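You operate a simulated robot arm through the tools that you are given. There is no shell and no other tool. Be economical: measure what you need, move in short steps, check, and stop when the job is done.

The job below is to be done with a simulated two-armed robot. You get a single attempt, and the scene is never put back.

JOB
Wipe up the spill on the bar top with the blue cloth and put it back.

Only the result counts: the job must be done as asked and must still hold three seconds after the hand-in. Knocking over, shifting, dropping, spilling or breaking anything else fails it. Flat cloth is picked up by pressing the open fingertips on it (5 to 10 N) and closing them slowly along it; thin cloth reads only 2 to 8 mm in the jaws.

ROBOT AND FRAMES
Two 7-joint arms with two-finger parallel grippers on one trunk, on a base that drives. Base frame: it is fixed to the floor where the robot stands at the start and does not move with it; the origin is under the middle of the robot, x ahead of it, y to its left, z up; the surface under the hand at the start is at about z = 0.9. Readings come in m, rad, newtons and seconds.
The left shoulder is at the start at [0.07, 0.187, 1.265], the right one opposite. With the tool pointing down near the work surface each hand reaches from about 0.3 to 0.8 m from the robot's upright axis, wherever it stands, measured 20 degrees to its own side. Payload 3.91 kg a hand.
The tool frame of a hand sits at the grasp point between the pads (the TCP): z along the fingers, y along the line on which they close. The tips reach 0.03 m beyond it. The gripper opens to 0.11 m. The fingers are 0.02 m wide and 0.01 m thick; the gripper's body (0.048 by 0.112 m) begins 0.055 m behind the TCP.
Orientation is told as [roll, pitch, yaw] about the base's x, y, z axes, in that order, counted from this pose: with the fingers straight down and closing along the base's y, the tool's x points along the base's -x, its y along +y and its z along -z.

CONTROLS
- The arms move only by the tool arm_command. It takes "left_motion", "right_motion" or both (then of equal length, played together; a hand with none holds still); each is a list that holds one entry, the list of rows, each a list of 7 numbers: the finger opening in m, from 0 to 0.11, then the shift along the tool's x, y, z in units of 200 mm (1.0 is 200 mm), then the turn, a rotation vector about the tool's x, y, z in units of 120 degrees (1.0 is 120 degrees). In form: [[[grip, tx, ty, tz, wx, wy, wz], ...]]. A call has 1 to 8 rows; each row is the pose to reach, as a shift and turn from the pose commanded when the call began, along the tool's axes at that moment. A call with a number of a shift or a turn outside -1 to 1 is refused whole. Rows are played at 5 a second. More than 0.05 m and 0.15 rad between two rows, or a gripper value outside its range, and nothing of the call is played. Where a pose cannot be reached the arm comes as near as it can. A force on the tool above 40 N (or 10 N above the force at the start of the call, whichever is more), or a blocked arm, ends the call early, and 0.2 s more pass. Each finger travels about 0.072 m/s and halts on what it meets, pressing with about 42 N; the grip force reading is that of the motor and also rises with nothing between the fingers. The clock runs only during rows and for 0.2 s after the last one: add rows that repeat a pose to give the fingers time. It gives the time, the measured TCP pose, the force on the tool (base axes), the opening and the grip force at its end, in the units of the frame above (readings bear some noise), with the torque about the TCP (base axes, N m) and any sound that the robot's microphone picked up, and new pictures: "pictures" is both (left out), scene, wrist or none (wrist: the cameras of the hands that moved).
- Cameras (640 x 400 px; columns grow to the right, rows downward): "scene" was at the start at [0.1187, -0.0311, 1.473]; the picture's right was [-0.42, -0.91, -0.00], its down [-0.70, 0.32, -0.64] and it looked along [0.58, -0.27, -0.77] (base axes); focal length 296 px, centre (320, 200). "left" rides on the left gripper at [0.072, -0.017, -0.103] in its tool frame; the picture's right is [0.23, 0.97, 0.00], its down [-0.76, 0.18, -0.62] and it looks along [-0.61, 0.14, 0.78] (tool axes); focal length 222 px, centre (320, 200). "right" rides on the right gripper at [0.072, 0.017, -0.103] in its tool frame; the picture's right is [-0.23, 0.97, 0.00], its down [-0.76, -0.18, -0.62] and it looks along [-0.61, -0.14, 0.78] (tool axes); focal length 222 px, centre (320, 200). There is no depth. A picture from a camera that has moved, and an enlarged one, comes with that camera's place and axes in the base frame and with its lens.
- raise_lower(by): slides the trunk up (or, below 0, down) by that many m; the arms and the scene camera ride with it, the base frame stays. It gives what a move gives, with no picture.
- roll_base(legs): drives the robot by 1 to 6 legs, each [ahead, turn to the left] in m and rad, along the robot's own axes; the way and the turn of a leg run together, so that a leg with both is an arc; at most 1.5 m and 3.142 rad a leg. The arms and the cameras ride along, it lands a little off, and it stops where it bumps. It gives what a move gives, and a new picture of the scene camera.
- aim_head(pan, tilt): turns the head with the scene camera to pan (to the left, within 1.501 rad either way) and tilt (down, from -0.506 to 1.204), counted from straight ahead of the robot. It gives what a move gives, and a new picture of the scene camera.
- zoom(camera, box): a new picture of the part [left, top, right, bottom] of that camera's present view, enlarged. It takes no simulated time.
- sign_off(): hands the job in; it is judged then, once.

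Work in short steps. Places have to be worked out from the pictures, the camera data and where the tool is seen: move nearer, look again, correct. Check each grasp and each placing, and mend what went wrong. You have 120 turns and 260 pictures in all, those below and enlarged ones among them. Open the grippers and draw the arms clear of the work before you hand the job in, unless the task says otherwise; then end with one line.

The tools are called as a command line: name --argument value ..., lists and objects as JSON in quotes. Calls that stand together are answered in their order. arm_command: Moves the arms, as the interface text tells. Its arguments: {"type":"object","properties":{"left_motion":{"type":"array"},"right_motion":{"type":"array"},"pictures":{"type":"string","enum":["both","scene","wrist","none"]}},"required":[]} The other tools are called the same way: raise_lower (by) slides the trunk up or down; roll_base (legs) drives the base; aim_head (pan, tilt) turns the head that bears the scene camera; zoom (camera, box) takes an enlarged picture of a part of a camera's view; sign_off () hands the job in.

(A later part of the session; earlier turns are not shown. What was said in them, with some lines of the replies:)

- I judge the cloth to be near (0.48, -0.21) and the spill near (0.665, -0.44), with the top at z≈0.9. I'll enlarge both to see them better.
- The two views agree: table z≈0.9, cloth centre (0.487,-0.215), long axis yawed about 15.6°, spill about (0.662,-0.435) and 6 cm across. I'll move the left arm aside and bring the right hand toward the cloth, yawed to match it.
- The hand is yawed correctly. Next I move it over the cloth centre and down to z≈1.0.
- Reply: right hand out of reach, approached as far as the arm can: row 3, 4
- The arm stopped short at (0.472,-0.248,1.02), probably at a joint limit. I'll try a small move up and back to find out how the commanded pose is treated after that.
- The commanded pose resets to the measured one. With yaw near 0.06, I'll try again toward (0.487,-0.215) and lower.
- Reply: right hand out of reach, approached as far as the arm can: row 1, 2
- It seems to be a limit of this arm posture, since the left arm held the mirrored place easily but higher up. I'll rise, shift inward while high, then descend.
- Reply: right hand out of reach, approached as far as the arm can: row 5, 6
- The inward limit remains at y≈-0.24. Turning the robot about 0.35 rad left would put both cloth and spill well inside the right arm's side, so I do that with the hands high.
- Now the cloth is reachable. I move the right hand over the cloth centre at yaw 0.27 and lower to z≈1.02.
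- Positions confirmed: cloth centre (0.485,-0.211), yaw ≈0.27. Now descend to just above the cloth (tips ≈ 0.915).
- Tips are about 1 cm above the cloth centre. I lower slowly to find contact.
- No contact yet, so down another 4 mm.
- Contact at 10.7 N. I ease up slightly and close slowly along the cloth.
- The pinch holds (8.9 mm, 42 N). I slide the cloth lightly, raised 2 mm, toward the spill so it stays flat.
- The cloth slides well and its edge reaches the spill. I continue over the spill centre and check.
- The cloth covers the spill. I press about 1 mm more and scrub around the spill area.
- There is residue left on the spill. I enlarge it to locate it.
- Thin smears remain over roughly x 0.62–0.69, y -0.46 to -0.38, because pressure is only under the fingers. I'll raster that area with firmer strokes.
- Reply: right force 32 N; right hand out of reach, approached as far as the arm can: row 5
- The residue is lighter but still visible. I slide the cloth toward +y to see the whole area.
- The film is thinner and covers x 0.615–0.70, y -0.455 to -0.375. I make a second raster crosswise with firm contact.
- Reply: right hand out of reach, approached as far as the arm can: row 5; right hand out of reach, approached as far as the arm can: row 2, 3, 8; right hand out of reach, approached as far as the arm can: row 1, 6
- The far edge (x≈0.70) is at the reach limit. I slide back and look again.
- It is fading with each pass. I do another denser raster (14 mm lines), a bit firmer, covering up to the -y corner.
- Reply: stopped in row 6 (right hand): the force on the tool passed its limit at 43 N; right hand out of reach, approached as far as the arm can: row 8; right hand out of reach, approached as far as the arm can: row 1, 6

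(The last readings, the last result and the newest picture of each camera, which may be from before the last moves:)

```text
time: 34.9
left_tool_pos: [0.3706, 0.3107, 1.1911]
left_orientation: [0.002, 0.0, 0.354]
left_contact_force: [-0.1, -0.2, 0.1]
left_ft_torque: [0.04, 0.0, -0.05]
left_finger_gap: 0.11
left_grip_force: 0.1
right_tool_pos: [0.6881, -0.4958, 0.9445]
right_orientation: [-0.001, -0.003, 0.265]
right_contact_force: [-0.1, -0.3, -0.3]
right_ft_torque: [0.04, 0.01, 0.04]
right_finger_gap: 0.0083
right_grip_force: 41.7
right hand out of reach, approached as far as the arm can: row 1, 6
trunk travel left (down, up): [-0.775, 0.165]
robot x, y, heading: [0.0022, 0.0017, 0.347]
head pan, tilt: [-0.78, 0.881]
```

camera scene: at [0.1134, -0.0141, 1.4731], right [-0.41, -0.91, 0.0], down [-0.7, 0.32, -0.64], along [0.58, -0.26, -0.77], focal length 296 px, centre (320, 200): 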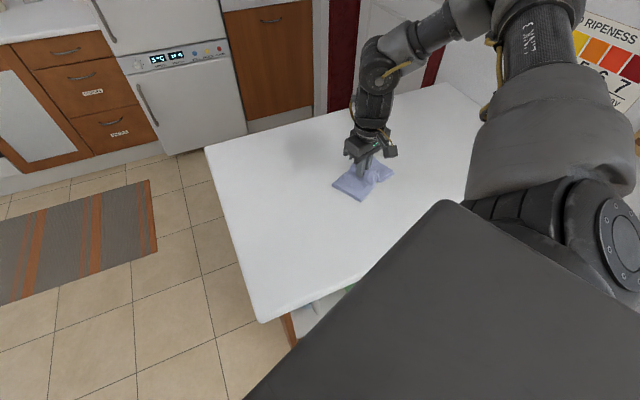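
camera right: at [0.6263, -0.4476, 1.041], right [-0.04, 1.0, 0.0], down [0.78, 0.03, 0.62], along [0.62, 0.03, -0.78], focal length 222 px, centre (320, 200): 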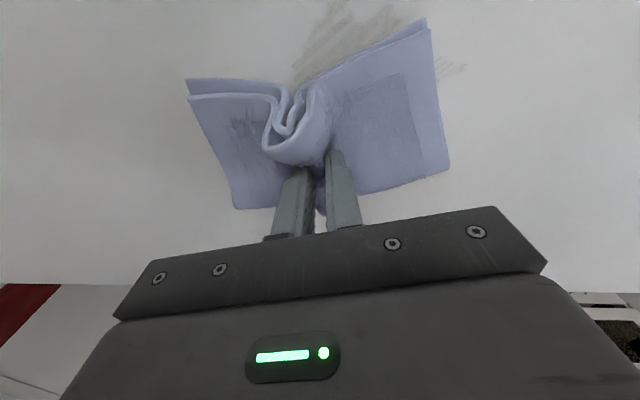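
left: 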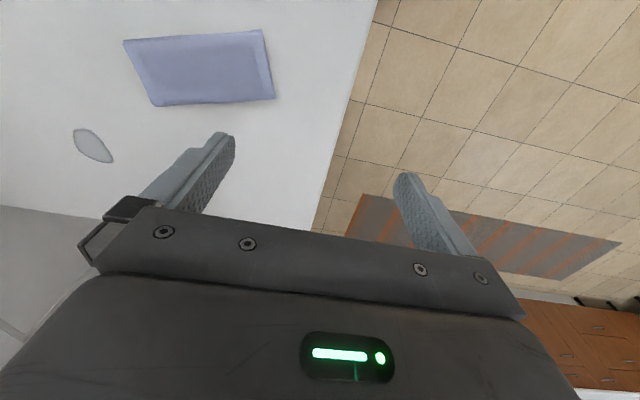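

The pose shifted after a force stop. I return to the viewing place, wiping lightly, and look.

arm_command --right_motion '[[[0.0, 0.03, 0.2, 0.035, 0, 0, 0], [0.0, 0.06, 0.4, 0.035, 0, 0, 0], [0.0, 0.06, 0.6, 0.035, 0, 0, 0], [0.0, 0.07, 0.8, 0.035, 0, 0, 0], [0.0, 0.07, 1.0, 0.035, 0, 0, 0]]]' --pictures "none"

zoom --camera "right" --box '[0, 80, 320, 280]'

```text
time: 36.1
left_tool_pos: [0.3709, 0.314, 1.1898]
left_orientation: [-0.001, -0.001, 0.354]
left_contact_force: [0.0, 0.6, 0.3]
left_ft_torque: [0.04, -0.03, -0.02]
left_finger_gap: 0.1101
left_grip_force: 0.0
right_tool_pos: [0.6211, -0.3031, 0.9385]
right_orientation: [-0.002, -0.007, 0.267]
right_contact_force: [0.5, -0.7, 1.5]
right_ft_torque: [-0.07, 0.02, 0.03]
right_finger_gap: 0.0085
right_grip_force: 41.6
trunk travel left (down, up): [-0.775, 0.165]
robot x, y, heading: [0.002, -0.0002, 0.362]
head pan, tilt: [-0.78, 0.881]
```

```text
2.00 times, centred on (160, 180) of right
camera zoom: at [0.5469, -0.3057, 1.0424], right [-0.04, 1.0, 0.0], down [0.78, 0.03, 0.63], along [0.63, 0.02, -0.78], focal length 444 px, centre (640, 240)
```

zoom: 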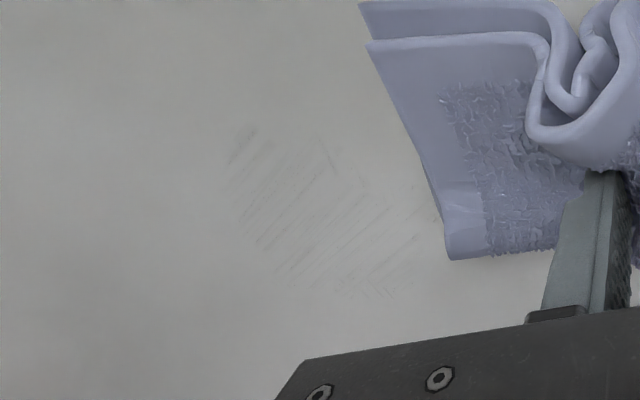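

Almost gone. One more pass over the same area, with a bit less press to avoid the force stop.

arm_command --right_motion '[[[0.0, 0.1, -0.16, 0.008, 0, 0, 0], [0.0, 0.21, -0.32, 0.012, 0, 0, 0], [0.0, 0.21, -0.56, 0.012, 0, 0, 0], [0.0, 0.21, -0.8, 0.012, 0, 0, 0], [0.0, 0.15, -0.8, 0.012, 0, 0, 0], [0.0, 0.15, -0.56, 0.012, 0, 0, 0], [0.0, 0.15, -0.32, 0.012, 0, 0, 0], [0.0, 0.09, -0.32, 0.012, 0, 0, 0]]]' --pictures "none"

arm_command --right_motion '[[[0.0, 0, -0.24, 0, 0, 0, 0], [0.0, 0, -0.48, 0, 0, 0, 0], [0.0, -0.06, -0.48, 0, 0, 0, 0], [0.0, -0.06, -0.24, 0, 0, 0, 0], [0.0, -0.06, 0, 0, 0, 0, 0], [0.0, -0.12, 0, 0, 0, 0, 0], [0.0, -0.12, -0.24, 0, 0, 0, 0], [0.0, -0.12, -0.46, 0, 0, 0, 0]]]' --pictures "none"

arm_command --right_motion '[[[0.0, -0.06, 0, 0, 0, 0, 0], [0.0, -0.06, 0.24, 0, 0, 0, 0], [0.0, -0.06, 0.46, 0, 0, 0, 0], [0.0, -0.12, 0.46, 0, 0, 0, 0], [0.0, -0.12, 0.24, 0, 0, 0, 0], [0.0, -0.18, 0.24, 0, 0, 0, 0], [0.0, -0.18, 0.46, 0, 0, 0, 0]]]' --pictures "none"

```text
time: 37.9
left_tool_pos: [0.3704, 0.3131, 1.1918]
left_orientation: [-0.001, 0.0, 0.352]
left_contact_force: [-0.3, 0.2, 0.1]
left_ft_torque: [0.0, -0.02, -0.01]
left_finger_gap: 0.11
left_grip_force: 0.0
right_tool_pos: [0.6221, -0.3723, 0.938]
right_orientation: [-0.002, -0.005, 0.264]
right_contact_force: [-1.0, 0.3, 4.4]
right_ft_torque: [0.0, 0.07, 0.02]
right_finger_gap: 0.0085
right_grip_force: 41.7
trunk travel left (down, up): [-0.775, 0.165]
robot x, y, heading: [0.0009, 0.003, 0.353]
head pan, tilt: [-0.78, 0.881]
```

```text
time: 39.7
left_tool_pos: [0.3702, 0.3126, 1.1909]
left_orientation: [0.003, 0.0, 0.355]
left_contact_force: [0.2, -0.7, 0.3]
left_ft_torque: [-0.03, 0.0, 0.01]
left_finger_gap: 0.1104
left_grip_force: 0.0
right_tool_pos: [0.667, -0.4523, 0.9382]
right_orientation: [0.0, -0.004, 0.266]
right_contact_force: [-0.6, 0.5, 3.8]
right_ft_torque: [0.0, 0.09, -0.01]
right_finger_gap: 0.0085
right_grip_force: 41.6
trunk travel left (down, up): [-0.775, 0.165]
robot x, y, heading: [0.0018, 0.0009, 0.352]
head pan, tilt: [-0.78, 0.881]
```

```text
time: 41.3
left_tool_pos: [0.3693, 0.3148, 1.1905]
left_orientation: [-0.001, 0.0, 0.353]
left_contact_force: [0.2, 0.3, -1.2]
left_ft_torque: [-0.02, 0.02, -0.03]
left_finger_gap: 0.1103
left_grip_force: 0.1
right_tool_pos: [0.6782, -0.3523, 0.9381]
right_orientation: [-0.005, -0.006, 0.265]
right_contact_force: [0.4, 0.1, 2.4]
right_ft_torque: [-0.07, -0.03, 0.0]
right_finger_gap: 0.0085
right_grip_force: 41.8
trunk travel left (down, up): [-0.775, 0.165]
robot x, y, heading: [-0.0005, -0.0016, 0.353]
head pan, tilt: [-0.78, 0.881]
```

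Slide back and inspect.

arm_command --right_motion '[[[0.0, 0.1, 0.16, 0.0, 0, 0, 0], [0.0, 0.21, 0.33, 0.0, 0, 0, 0]]]' --pictures "none"

zoom --camera "right" --box '[60, 110, 260, 250]'

zoom --camera "scene" --box '[310, 110, 470, 210]'

```text
time: 41.9
left_tool_pos: [0.3696, 0.3139, 1.1909]
left_orientation: [0.0, 0.0, 0.355]
left_contact_force: [-0.2, -0.3, 0.8]
left_ft_torque: [-0.02, 0.02, -0.02]
left_finger_gap: 0.11
left_grip_force: 0.1
right_tool_pos: [0.6222, -0.301, 0.9391]
right_orientation: [-0.005, -0.003, 0.265]
right_contact_force: [-0.6, -0.3, 2.9]
right_ft_torque: [-0.03, -0.03, 0.03]
right_finger_gap: 0.0086
right_grip_force: 41.8
trunk travel left (down, up): [-0.775, 0.165]
robot x, y, heading: [-0.0002, -0.0012, 0.353]
head pan, tilt: [-0.78, 0.881]
```

```text
2.86 times, centred on (160, 180) of right
camera zoom: at [0.5469, -0.3027, 1.0422], right [-0.04, 1.0, 0.0], down [0.78, 0.03, 0.63], along [0.63, 0.02, -0.78], focal length 635 px, centre (777, 257)
```

zoom: 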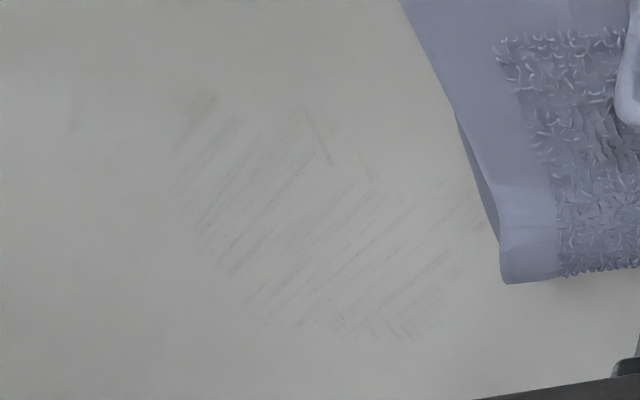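

```text
4.00 times, centred on (390, 160) of scene
camera zoom: at [0.1146, -0.0119, 1.473], right [-0.41, -0.91, 0.0], down [-0.7, 0.32, -0.64], along [0.58, -0.26, -0.77], focal length 1185 px, centre (40, 360)
```

zoom: 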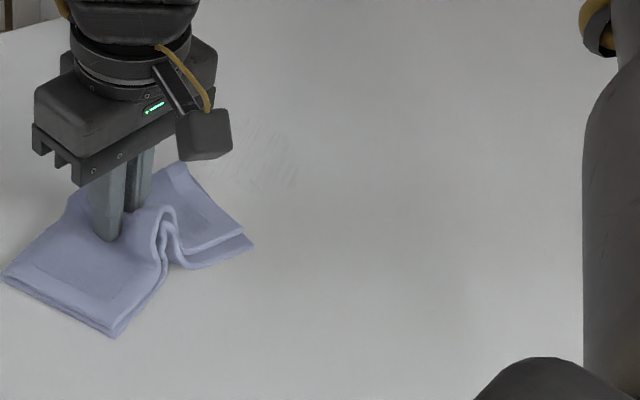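

Only faint stripes remain between my strokes. I scrub crosswise in a dense zigzag.

arm_command --right_motion '[[[0.0, 0.12, -0.17, 0.01, 0, 0, 0], [0.0, 0.24, -0.34, 0.015, 0, 0, 0], [0.0, 0.0, -0.365, 0.015, 0, 0, 0], [0.0, -0.24, -0.39, 0.015, 0, 0, 0], [0.0, 0.0, -0.415, 0.015, 0, 0, 0], [0.0, 0.24, -0.44, 0.015, 0, 0, 0], [0.0, 0.0, -0.465, 0.015, 0, 0, 0], [0.0, -0.24, -0.49, 0.015, 0, 0, 0]]]' --pictures "none"

arm_command --right_motion '[[[0.0, 0.24, -0.025, 0, 0, 0, 0], [0.0, 0.48, -0.05, 0, 0, 0, 0], [0.0, 0.24, -0.075, 0, 0, 0, 0], [0.0, 0, -0.1, 0, 0, 0, 0], [0.0, 0.24, -0.125, 0, 0, 0, 0], [0.0, 0.48, -0.15, 0, 0, 0, 0], [0.0, 0.24, -0.175, 0, 0, 0, 0], [0.0, 0, -0.2, 0, 0, 0, 0]]]' --pictures "none"

arm_command --right_motion '[[[0.0, 0.24, -0.025, 0, 0, 0, 0], [0.0, 0.48, -0.05, 0, 0, 0, 0], [0.0, 0.24, -0.075, 0, 0, 0, 0], [0.0, 0.1, -0.1, 0, 0, 0, 0], [0.0, 0.24, -0.125, 0, 0, 0, 0], [0.0, 0.48, -0.15, 0, 0, 0, 0], [0.0, 0.24, -0.175, 0, 0, 0, 0], [0.0, 0.24, 0.0, 0, 0, 0, 0]]]' --pictures "none"

```text
time: 43.7
left_tool_pos: [0.369, 0.3147, 1.1892]
left_orientation: [-0.001, 0.001, 0.353]
left_contact_force: [0.5, -0.2, -0.6]
left_ft_torque: [0.0, 0.01, 0.02]
left_finger_gap: 0.1101
left_grip_force: 0.0
right_tool_pos: [0.6921, -0.3853, 0.9363]
right_orientation: [-0.007, -0.007, 0.265]
right_contact_force: [-2.2, 0.6, 12.7]
right_ft_torque: [-0.03, 0.01, 0.02]
right_finger_gap: 0.0088
right_grip_force: 42.6
trunk travel left (down, up): [-0.775, 0.165]
robot x, y, heading: [0.0006, -0.0019, 0.351]
head pan, tilt: [-0.78, 0.881]
```

```text
time: 45.5
left_tool_pos: [0.3702, 0.3156, 1.1902]
left_orientation: [-0.001, -0.001, 0.355]
left_contact_force: [1.0, -0.2, 0.2]
left_ft_torque: [0.02, -0.04, -0.01]
left_finger_gap: 0.1099
left_grip_force: 0.0
right_tool_pos: [0.7022, -0.4216, 0.9363]
right_orientation: [-0.005, -0.005, 0.267]
right_contact_force: [-0.2, 1.0, 7.3]
right_ft_torque: [-0.03, 0.01, 0.01]
right_finger_gap: 0.0086
right_grip_force: 42.1
trunk travel left (down, up): [-0.775, 0.165]
robot x, y, heading: [0.0, -0.002, 0.356]
head pan, tilt: [-0.78, 0.881]
```

```text
time: 47.3
left_tool_pos: [0.3675, 0.3143, 1.1913]
left_orientation: [-0.002, -0.002, 0.356]
left_contact_force: [0.4, -0.2, 0.2]
left_ft_torque: [-0.03, -0.04, 0.01]
left_finger_gap: 0.1101
left_grip_force: 0.2
right_tool_pos: [0.6546, -0.4343, 0.9362]
right_orientation: [-0.003, -0.011, 0.266]
right_contact_force: [3.8, -1.4, 14.4]
right_ft_torque: [-0.07, -0.16, 0.06]
right_finger_gap: 0.0086
right_grip_force: 42.0
trunk travel left (down, up): [-0.775, 0.165]
robot x, y, heading: [0.0, -0.0012, 0.348]
head pan, tilt: [-0.78, 0.881]
```

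Return and inspect.

arm_command --right_motion '[[[0.0, 0.0, 0.23, 0.0, 0, 0, 0], [0.0, 0.0, 0.46, 0.0, 0, 0, 0], [0.0, 0.0, 0.69, -0.005, 0, 0, 0]]]' --pictures "none"

zoom --camera "right" --box '[60, 110, 260, 250]'

```text
time: 48.1
left_tool_pos: [0.3698, 0.3149, 1.1895]
left_orientation: [0.0, -0.001, 0.353]
left_contact_force: [0.1, 0.2, -0.1]
left_ft_torque: [-0.04, 0.02, -0.03]
left_finger_gap: 0.1102
left_grip_force: 0.0
right_tool_pos: [0.6183, -0.3, 0.9374]
right_orientation: [-0.004, -0.005, 0.267]
right_contact_force: [0.9, -4.2, 17.9]
right_ft_torque: [-0.23, -0.08, 0.03]
right_finger_gap: 0.0084
right_grip_force: 41.8
trunk travel left (down, up): [-0.775, 0.165]
robot x, y, heading: [0.003, -0.0015, 0.354]
head pan, tilt: [-0.78, 0.881]
```

```text
2.86 times, centred on (160, 180) of right
camera zoom: at [0.5434, -0.302, 1.0401], right [-0.04, 1.0, 0.0], down [0.78, 0.03, 0.63], along [0.63, 0.02, -0.78], focal length 635 px, centre (777, 257)
```

zoom: 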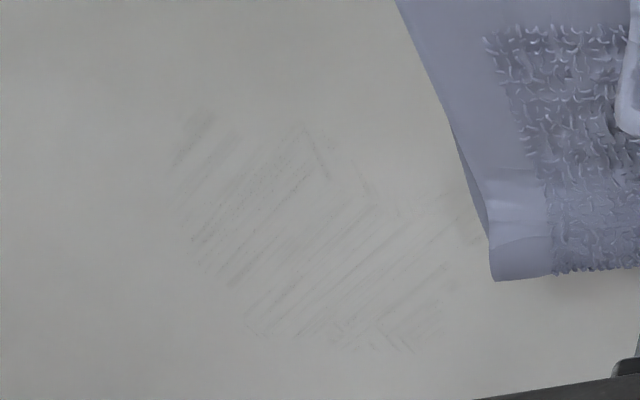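

Faint streaks persist; the firm pass helped the most. I do strokes along the stripes again with more pressure, checking force.

arm_command --right_motion '[[[0.0, 0.1, -0.16, 0.0, 0, 0, 0], [0.0, 0.2, -0.34, 0.005, 0, 0, 0], [0.0, 0.2, -0.57, 0.005, 0, 0, 0], [0.0, 0.2, -0.8, 0.005, 0, 0, 0], [0.0, 0.165, -0.8, 0.005, 0, 0, 0], [0.0, 0.165, -0.57, 0.005, 0, 0, 0], [0.0, 0.165, -0.34, 0.005, 0, 0, 0], [0.0, 0.13, -0.34, 0.005, 0, 0, 0]]]' --pictures "none"

arm_command --right_motion '[[[0.0, 0, -0.23, 0, 0, 0, 0], [0.0, 0, -0.46, 0, 0, 0, 0], [0.0, -0.035, -0.46, 0, 0, 0, 0], [0.0, -0.035, -0.23, 0, 0, 0, 0], [0.0, -0.035, 0, 0, 0, 0, 0], [0.0, -0.07, 0, 0, 0, 0, 0], [0.0, -0.07, -0.23, 0, 0, 0, 0], [0.0, -0.07, -0.46, 0, 0, 0, 0]]]' --pictures "none"

arm_command --right_motion '[[[0.0, -0.035, 0, 0, 0, 0, 0], [0.0, -0.035, 0.23, 0, 0, 0, 0], [0.0, -0.035, 0.46, 0, 0, 0, 0], [0.0, -0.07, 0.46, 0, 0, 0, 0], [0.0, -0.07, 0.23, 0, 0, 0, 0], [0.0, -0.07, 0.0, 0, 0, 0, 0], [0.0, -0.105, 0.0, 0, 0, 0, 0], [0.0, -0.105, 0.23, 0, 0, 0, 0]]]' --pictures "none"

```text
time: 49.9
left_tool_pos: [0.3689, 0.3128, 1.1921]
left_orientation: [0.001, 0.0, 0.354]
left_contact_force: [0.4, -0.3, -0.9]
left_ft_torque: [0.02, 0.01, -0.03]
left_finger_gap: 0.11
left_grip_force: 0.1
right_tool_pos: [0.6105, -0.3757, 0.9361]
right_orientation: [-0.001, -0.007, 0.266]
right_contact_force: [-4.7, 0.9, 14.0]
right_ft_torque: [-0.06, 0.12, 0.07]
right_finger_gap: 0.0084
right_grip_force: 41.9
trunk travel left (down, up): [-0.775, 0.165]
robot x, y, heading: [0.0002, 0.0002, 0.359]
head pan, tilt: [-0.78, 0.881]
```

```text
time: 51.7
left_tool_pos: [0.3703, 0.3123, 1.1912]
left_orientation: [0.003, 0.0, 0.355]
left_contact_force: [0.4, -0.3, 0.4]
left_ft_torque: [0.04, 0.01, 0.01]
left_finger_gap: 0.1101
left_grip_force: 0.0
right_tool_pos: [0.6489, -0.46, 0.9373]
right_orientation: [-0.001, -0.004, 0.266]
right_contact_force: [-0.3, 1.0, 4.4]
right_ft_torque: [0.0, 0.02, 0.02]
right_finger_gap: 0.0083
right_grip_force: 42.0
trunk travel left (down, up): [-0.775, 0.165]
robot x, y, heading: [-0.0009, 0.002, 0.352]
head pan, tilt: [-0.78, 0.881]
```

```text
time: 53.5
left_tool_pos: [0.3698, 0.3147, 1.1903]
left_orientation: [-0.001, 0.0, 0.354]
left_contact_force: [-0.1, 0.9, -0.6]
left_ft_torque: [0.03, -0.05, 0.02]
left_finger_gap: 0.11
left_grip_force: 0.1
right_tool_pos: [0.6576, -0.4092, 0.937]
right_orientation: [-0.007, -0.008, 0.265]
right_contact_force: [1.6, -2.7, 10.8]
right_ft_torque: [-0.11, -0.08, 0.04]
right_finger_gap: 0.0081
right_grip_force: 42.0
trunk travel left (down, up): [-0.775, 0.165]
robot x, y, heading: [-0.0009, 0.0004, 0.351]
head pan, tilt: [-0.78, 0.881]
```

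Continue the firm strokes over the far part, then return to look.

arm_command --right_motion '[[[0.0, 0, 0.23, 0.003, 0, 0, 0], [0.0, -0.035, 0.23, 0.003, 0, 0, 0], [0.0, -0.035, 0, 0.003, 0, 0, 0], [0.0, -0.035, -0.23, 0.003, 0, 0, 0], [0.0, -0.07, -0.23, 0.003, 0, 0, 0], [0.0, -0.07, 0, 0.003, 0, 0, 0], [0.0, -0.07, 0.23, 0.003, 0, 0, 0], [0.0, -0.105, 0.23, 0.003, 0, 0, 0]]]' --pictures "none"

arm_command --right_motion '[[[0.0, 0, -0.23, 0.0, 0, 0, 0], [0.0, 0, -0.43, 0.0, 0, 0, 0], [0.0, -0.035, -0.43, 0.0, 0, 0, 0], [0.0, -0.035, -0.2, 0.0, 0, 0, 0], [0.0, -0.035, 0.0, 0.0, 0, 0, 0], [0.0, 0.1, 0.15, 0.0, 0, 0, 0], [0.0, 0.2, 0.3, -0.005, 0, 0, 0]]]' --pictures "none"

zoom --camera "right" --box '[60, 110, 260, 250]'

zoom --camera "scene" --box '[310, 110, 470, 210]'

```text
time: 55.3
left_tool_pos: [0.368, 0.3126, 1.1908]
left_orientation: [0.0, -0.002, 0.354]
left_contact_force: [0.1, -0.5, 0.2]
left_ft_torque: [0.02, 0.02, 0.02]
left_finger_gap: 0.1098
left_grip_force: 0.0
right_tool_pos: [0.6652, -0.3583, 0.9356]
right_orientation: [-0.002, -0.006, 0.266]
right_contact_force: [-3.7, 1.1, 13.3]
right_ft_torque: [-0.05, 0.1, 0.01]
right_finger_gap: 0.0088
right_grip_force: 41.9
trunk travel left (down, up): [-0.775, 0.165]
robot x, y, heading: [0.0011, 0.0014, 0.357]
head pan, tilt: [-0.78, 0.881]
```

```text
time: 56.9
left_tool_pos: [0.3673, 0.3135, 1.1905]
left_orientation: [-0.001, -0.002, 0.355]
left_contact_force: [0.0, -0.4, -0.1]
left_ft_torque: [-0.04, -0.01, 0.0]
left_finger_gap: 0.1098
left_grip_force: 0.1
right_tool_pos: [0.613, -0.3121, 0.9368]
right_orientation: [-0.005, -0.01, 0.265]
right_contact_force: [3.0, -6.1, 24.5]
right_ft_torque: [-0.28, -0.17, 0.02]
right_finger_gap: 0.0083
right_grip_force: 42.2
trunk travel left (down, up): [-0.775, 0.165]
robot x, y, heading: [-0.0008, 0.0012, 0.353]
head pan, tilt: [-0.78, 0.881]
```

```text
2.86 times, centred on (160, 180) of right
camera zoom: at [0.5374, -0.3133, 1.04], right [-0.04, 1.0, 0.0], down [0.78, 0.03, 0.63], along [0.63, 0.02, -0.78], focal length 635 px, centre (777, 257)
```

zoom: 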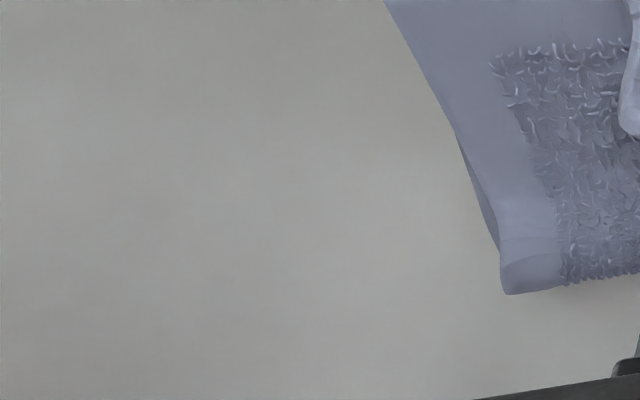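

```text
4.00 times, centred on (390, 160) of scene
camera zoom: at [0.1127, -0.0123, 1.4734], right [-0.41, -0.91, 0.0], down [-0.7, 0.32, -0.64], along [0.58, -0.26, -0.77], focal length 1185 px, centre (40, 360)
```

zoom: 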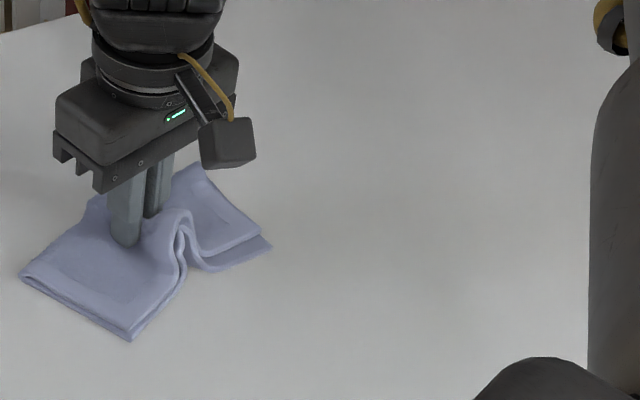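

The bar top is completely clean. Now I slide the cloth back to its original place (TCP 0.487,-0.212), raised slightly.

arm_command --right_motion '[[[0.0, 0.12, 0.163, -0.01, 0, 0, 0], [0.0, 0.24, 0.325, -0.01, 0, 0, 0], [0.0, 0.36, 0.49, -0.01, 0, 0, 0], [0.0, 0.477, 0.65, -0.01, 0, 0, 0]]]'

```text
time: 57.9
left_tool_pos: [0.3702, 0.3128, 1.1904]
left_orientation: [0.0, 0.0, 0.355]
left_contact_force: [-0.8, 0.2, 0.4]
left_ft_torque: [-0.03, -0.02, -0.04]
left_finger_gap: 0.1099
left_grip_force: 0.0
right_tool_pos: [0.4861, -0.2106, 0.9369]
right_orientation: [-0.005, -0.005, 0.264]
right_contact_force: [2.5, -2.6, 9.2]
right_ft_torque: [-0.13, -0.08, 0.04]
right_finger_gap: 0.0084
right_grip_force: 42.1
trunk travel left (down, up): [-0.775, 0.165]
robot x, y, heading: [0.0003, 0.0012, 0.357]
head pan, tilt: [-0.78, 0.881]
camera scene: at [0.1141, -0.0114, 1.4732], right [-0.41, -0.91, 0.0], down [-0.7, 0.32, -0.64], along [0.58, -0.26, -0.77], focal length 296 px, centre (320, 200)
camera right: at [0.4118, -0.2119, 1.0409], right [-0.04, 1.0, 0.0], down [0.78, 0.03, 0.63], along [0.63, 0.02, -0.78], focal length 222 px, centre (320, 200)
```

scene: 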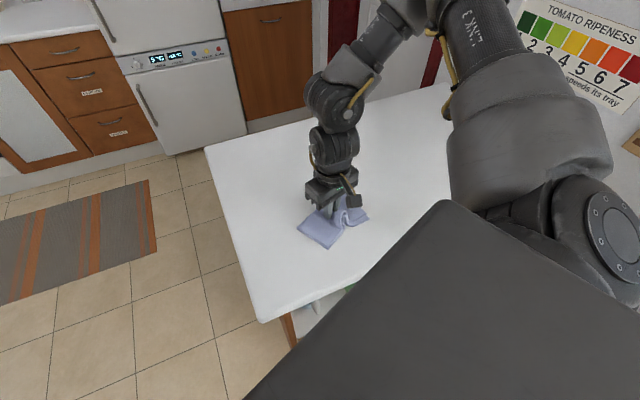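
right: 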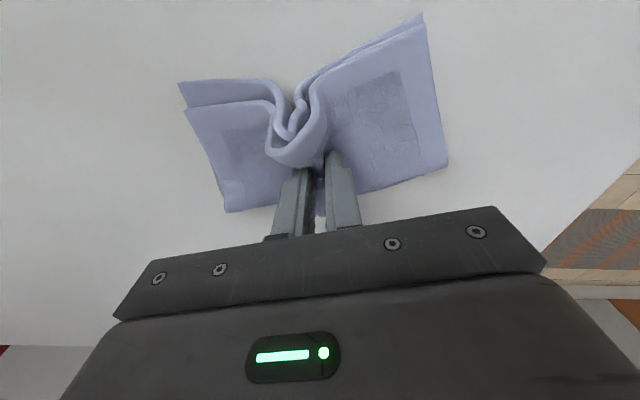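

In place. I open slowly to 0.06 with light contact, so the fingers spread the pinch back out.

arm_command --right_motion '[[[0.012, 0, 0, 0, 0, 0, 0], [0.02, 0, 0, 0, 0, 0, 0], [0.028, 0, 0, 0, 0, 0, 0], [0.036, 0, 0, 0, 0, 0, 0], [0.044, 0, 0, 0, 0, 0, 0], [0.052, 0, 0, 0, 0, 0, 0], [0.06, 0, 0, 0, 0, 0, 0], [0.066, 0, 0, 0, 0, 0, 0]]]' --pictures "wrist"

```text
time: 59.7
left_tool_pos: [0.3711, 0.3121, 1.1907]
left_orientation: [0.0, 0.0, 0.353]
left_contact_force: [0.3, 0.2, -0.2]
left_ft_torque: [-0.01, 0.02, 0.0]
left_finger_gap: 0.1101
left_grip_force: 0.0
right_tool_pos: [0.4877, -0.2114, 0.9363]
right_orientation: [-0.004, -0.006, 0.265]
right_contact_force: [1.0, -0.1, 4.6]
right_ft_torque: [-0.01, -0.02, 0.01]
right_finger_gap: 0.0638
right_grip_force: 0.0
trunk travel left (down, up): [-0.775, 0.165]
robot x, y, heading: [-0.0011, -0.0003, 0.358]
head pan, tilt: [-0.78, 0.881]
camera right: at [0.4132, -0.2134, 1.0403], right [-0.04, 1.0, 0.0], down [0.78, 0.03, 0.63], along [0.63, 0.02, -0.78], focal length 222 px, centre (320, 200)
```

right: 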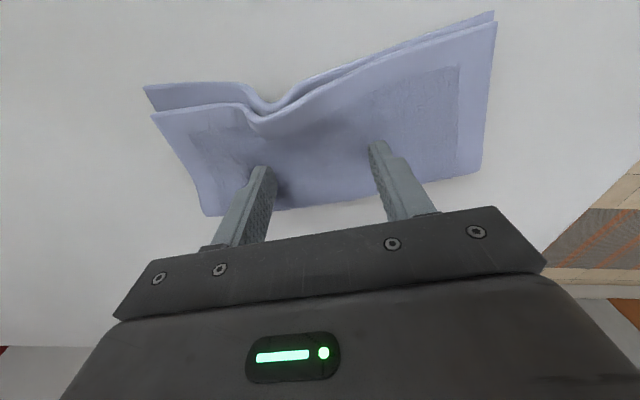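

Spread nicely. I lift straight up and back off to compare with the original pose.

arm_command --right_motion '[[[0.066, 0, 0, -0.1, 0, 0, 0], [0.066, 0, 0, -0.25, 0, 0, 0], [0.066, 0, 0, -0.4, 0, 0, 0]]]'

zoom --camera "scene" --box '[260, 150, 420, 270]'

```text
time: 60.5
left_tool_pos: [0.37, 0.3119, 1.1899]
left_orientation: [-0.001, 0.0, 0.354]
left_contact_force: [0.8, 0.2, 0.4]
left_ft_torque: [-0.01, -0.02, 0.01]
left_finger_gap: 0.1102
left_grip_force: 0.1
right_tool_pos: [0.4856, -0.2128, 1.0163]
right_orientation: [-0.002, -0.006, 0.267]
right_contact_force: [-0.7, -0.1, 0.0]
right_ft_torque: [0.0, -0.03, 0.0]
right_finger_gap: 0.066
right_grip_force: 0.1
trunk travel left (down, up): [-0.775, 0.165]
robot x, y, heading: [0.0016, -0.0013, 0.35]
head pan, tilt: [-0.78, 0.881]
camera scene: at [0.1144, -0.0133, 1.4731], right [-0.41, -0.91, 0.0], down [-0.7, 0.32, -0.64], along [0.58, -0.26, -0.77], focal length 296 px, centre (320, 200)
camera right: at [0.4116, -0.2142, 1.121], right [-0.04, 1.0, 0.0], down [0.78, 0.03, 0.63], along [0.63, 0.02, -0.78], focal length 222 px, centre (320, 200)
```

scene: 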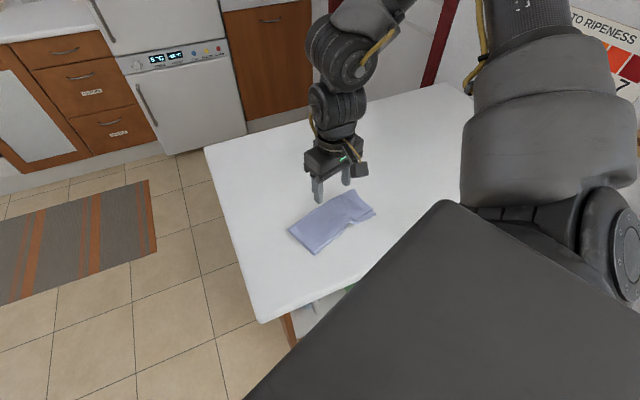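
right: 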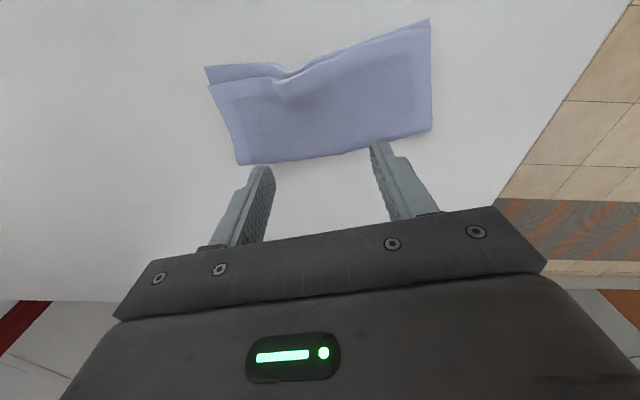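

```text
3.33 times, centred on (340, 210) of scene
camera zoom: at [0.1144, -0.0133, 1.4731], right [-0.41, -0.91, 0.0], down [-0.7, 0.32, -0.64], along [0.58, -0.26, -0.77], focal length 988 px, centre (253, 167)
```

zoom: 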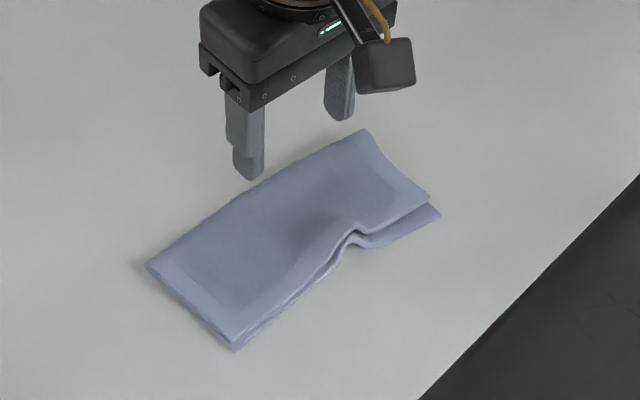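

The cloth lies within about 1 cm of its original pose, flat apart from a small wrinkle. I raise the right hand clear and do a final check of the bar top.

arm_command --right_motion '[[[0.08, 0, 0, -0.22, 0, 0, 0], [0.1, 0, 0, -0.44, 0, 0, 0], [0.11, 0, 0, -0.66, 0, 0, 0], [0.11, 0, 0, -0.85, 0, 0, 0], [0.11, 0, 0.2, -0.85, 0, 0, 0], [0.11, 0, 0.4, -0.85, 0, 0, 0], [0.11, 0, 0.6, -0.85, 0, 0, 0]]]'

zoom --camera "scene" --box '[270, 100, 470, 260]'

```text
time: 62.1
left_tool_pos: [0.373, 0.3111, 1.1907]
left_orientation: [0.004, 0.001, 0.355]
left_contact_force: [0.2, 0.1, 0.1]
left_ft_torque: [0.02, -0.01, 0.01]
left_finger_gap: 0.1101
left_grip_force: 0.2
right_tool_pos: [0.505, -0.1348, 1.1895]
right_orientation: [0.001, -0.005, 0.265]
right_contact_force: [0.1, -0.5, 0.9]
right_ft_torque: [0.03, 0.01, -0.02]
right_finger_gap: 0.1099
right_grip_force: 0.1
right hand out of reach, approached as far as the arm can: row 6, 7
trunk travel left (down, up): [-0.775, 0.165]
robot x, y, heading: [0.0004, -0.0048, 0.353]
head pan, tilt: [-0.78, 0.881]
camera scene: at [0.1181, -0.0145, 1.4728], right [-0.41, -0.91, 0.0], down [-0.7, 0.32, -0.63], along [0.58, -0.26, -0.77], focal length 296 px, centre (320, 200)
camera right: at [0.4314, -0.1375, 1.2939], right [-0.04, 1.0, 0.0], down [0.78, 0.03, 0.63], along [0.63, 0.02, -0.78], focal length 222 px, centre (320, 200)
```

scene: 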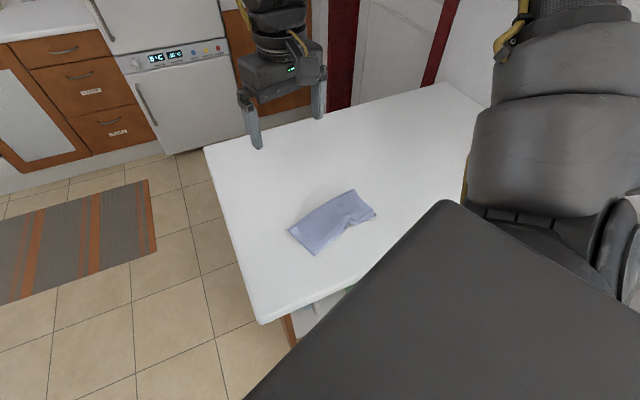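
right: 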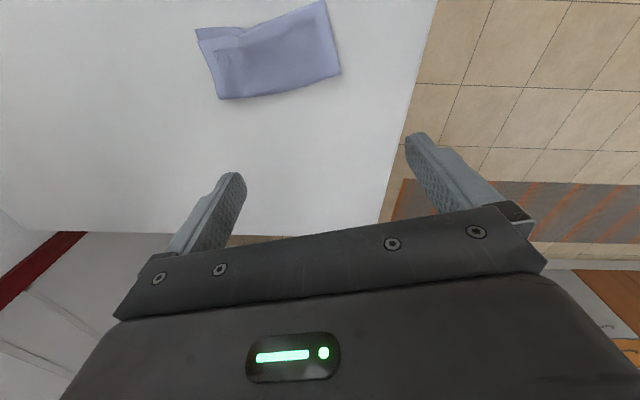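

```text
2.50 times, centred on (370, 180) of scene
camera zoom: at [0.1181, -0.0145, 1.4728], right [-0.41, -0.91, 0.0], down [-0.7, 0.32, -0.63], along [0.58, -0.26, -0.77], focal length 741 px, centre (195, 250)
```

zoom: 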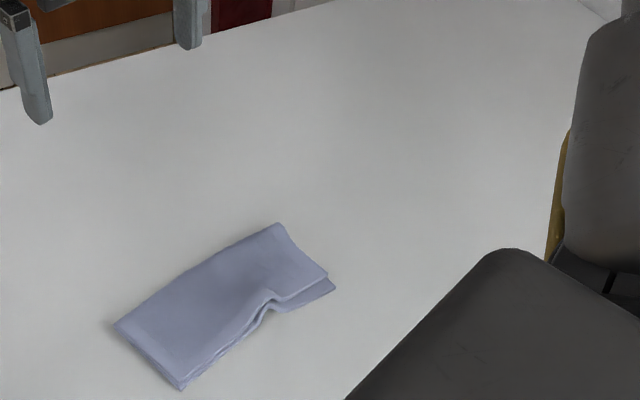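

The bar top is clean, the cloth is back in its place, and both hands are open and clear, so I hand in.

sign_off

```text
The job is handed in.
```

The spill is wiped up with no visible trace left, and the blue cloth is back within about 1 cm of where it lay, flat except for a small wrinkle.
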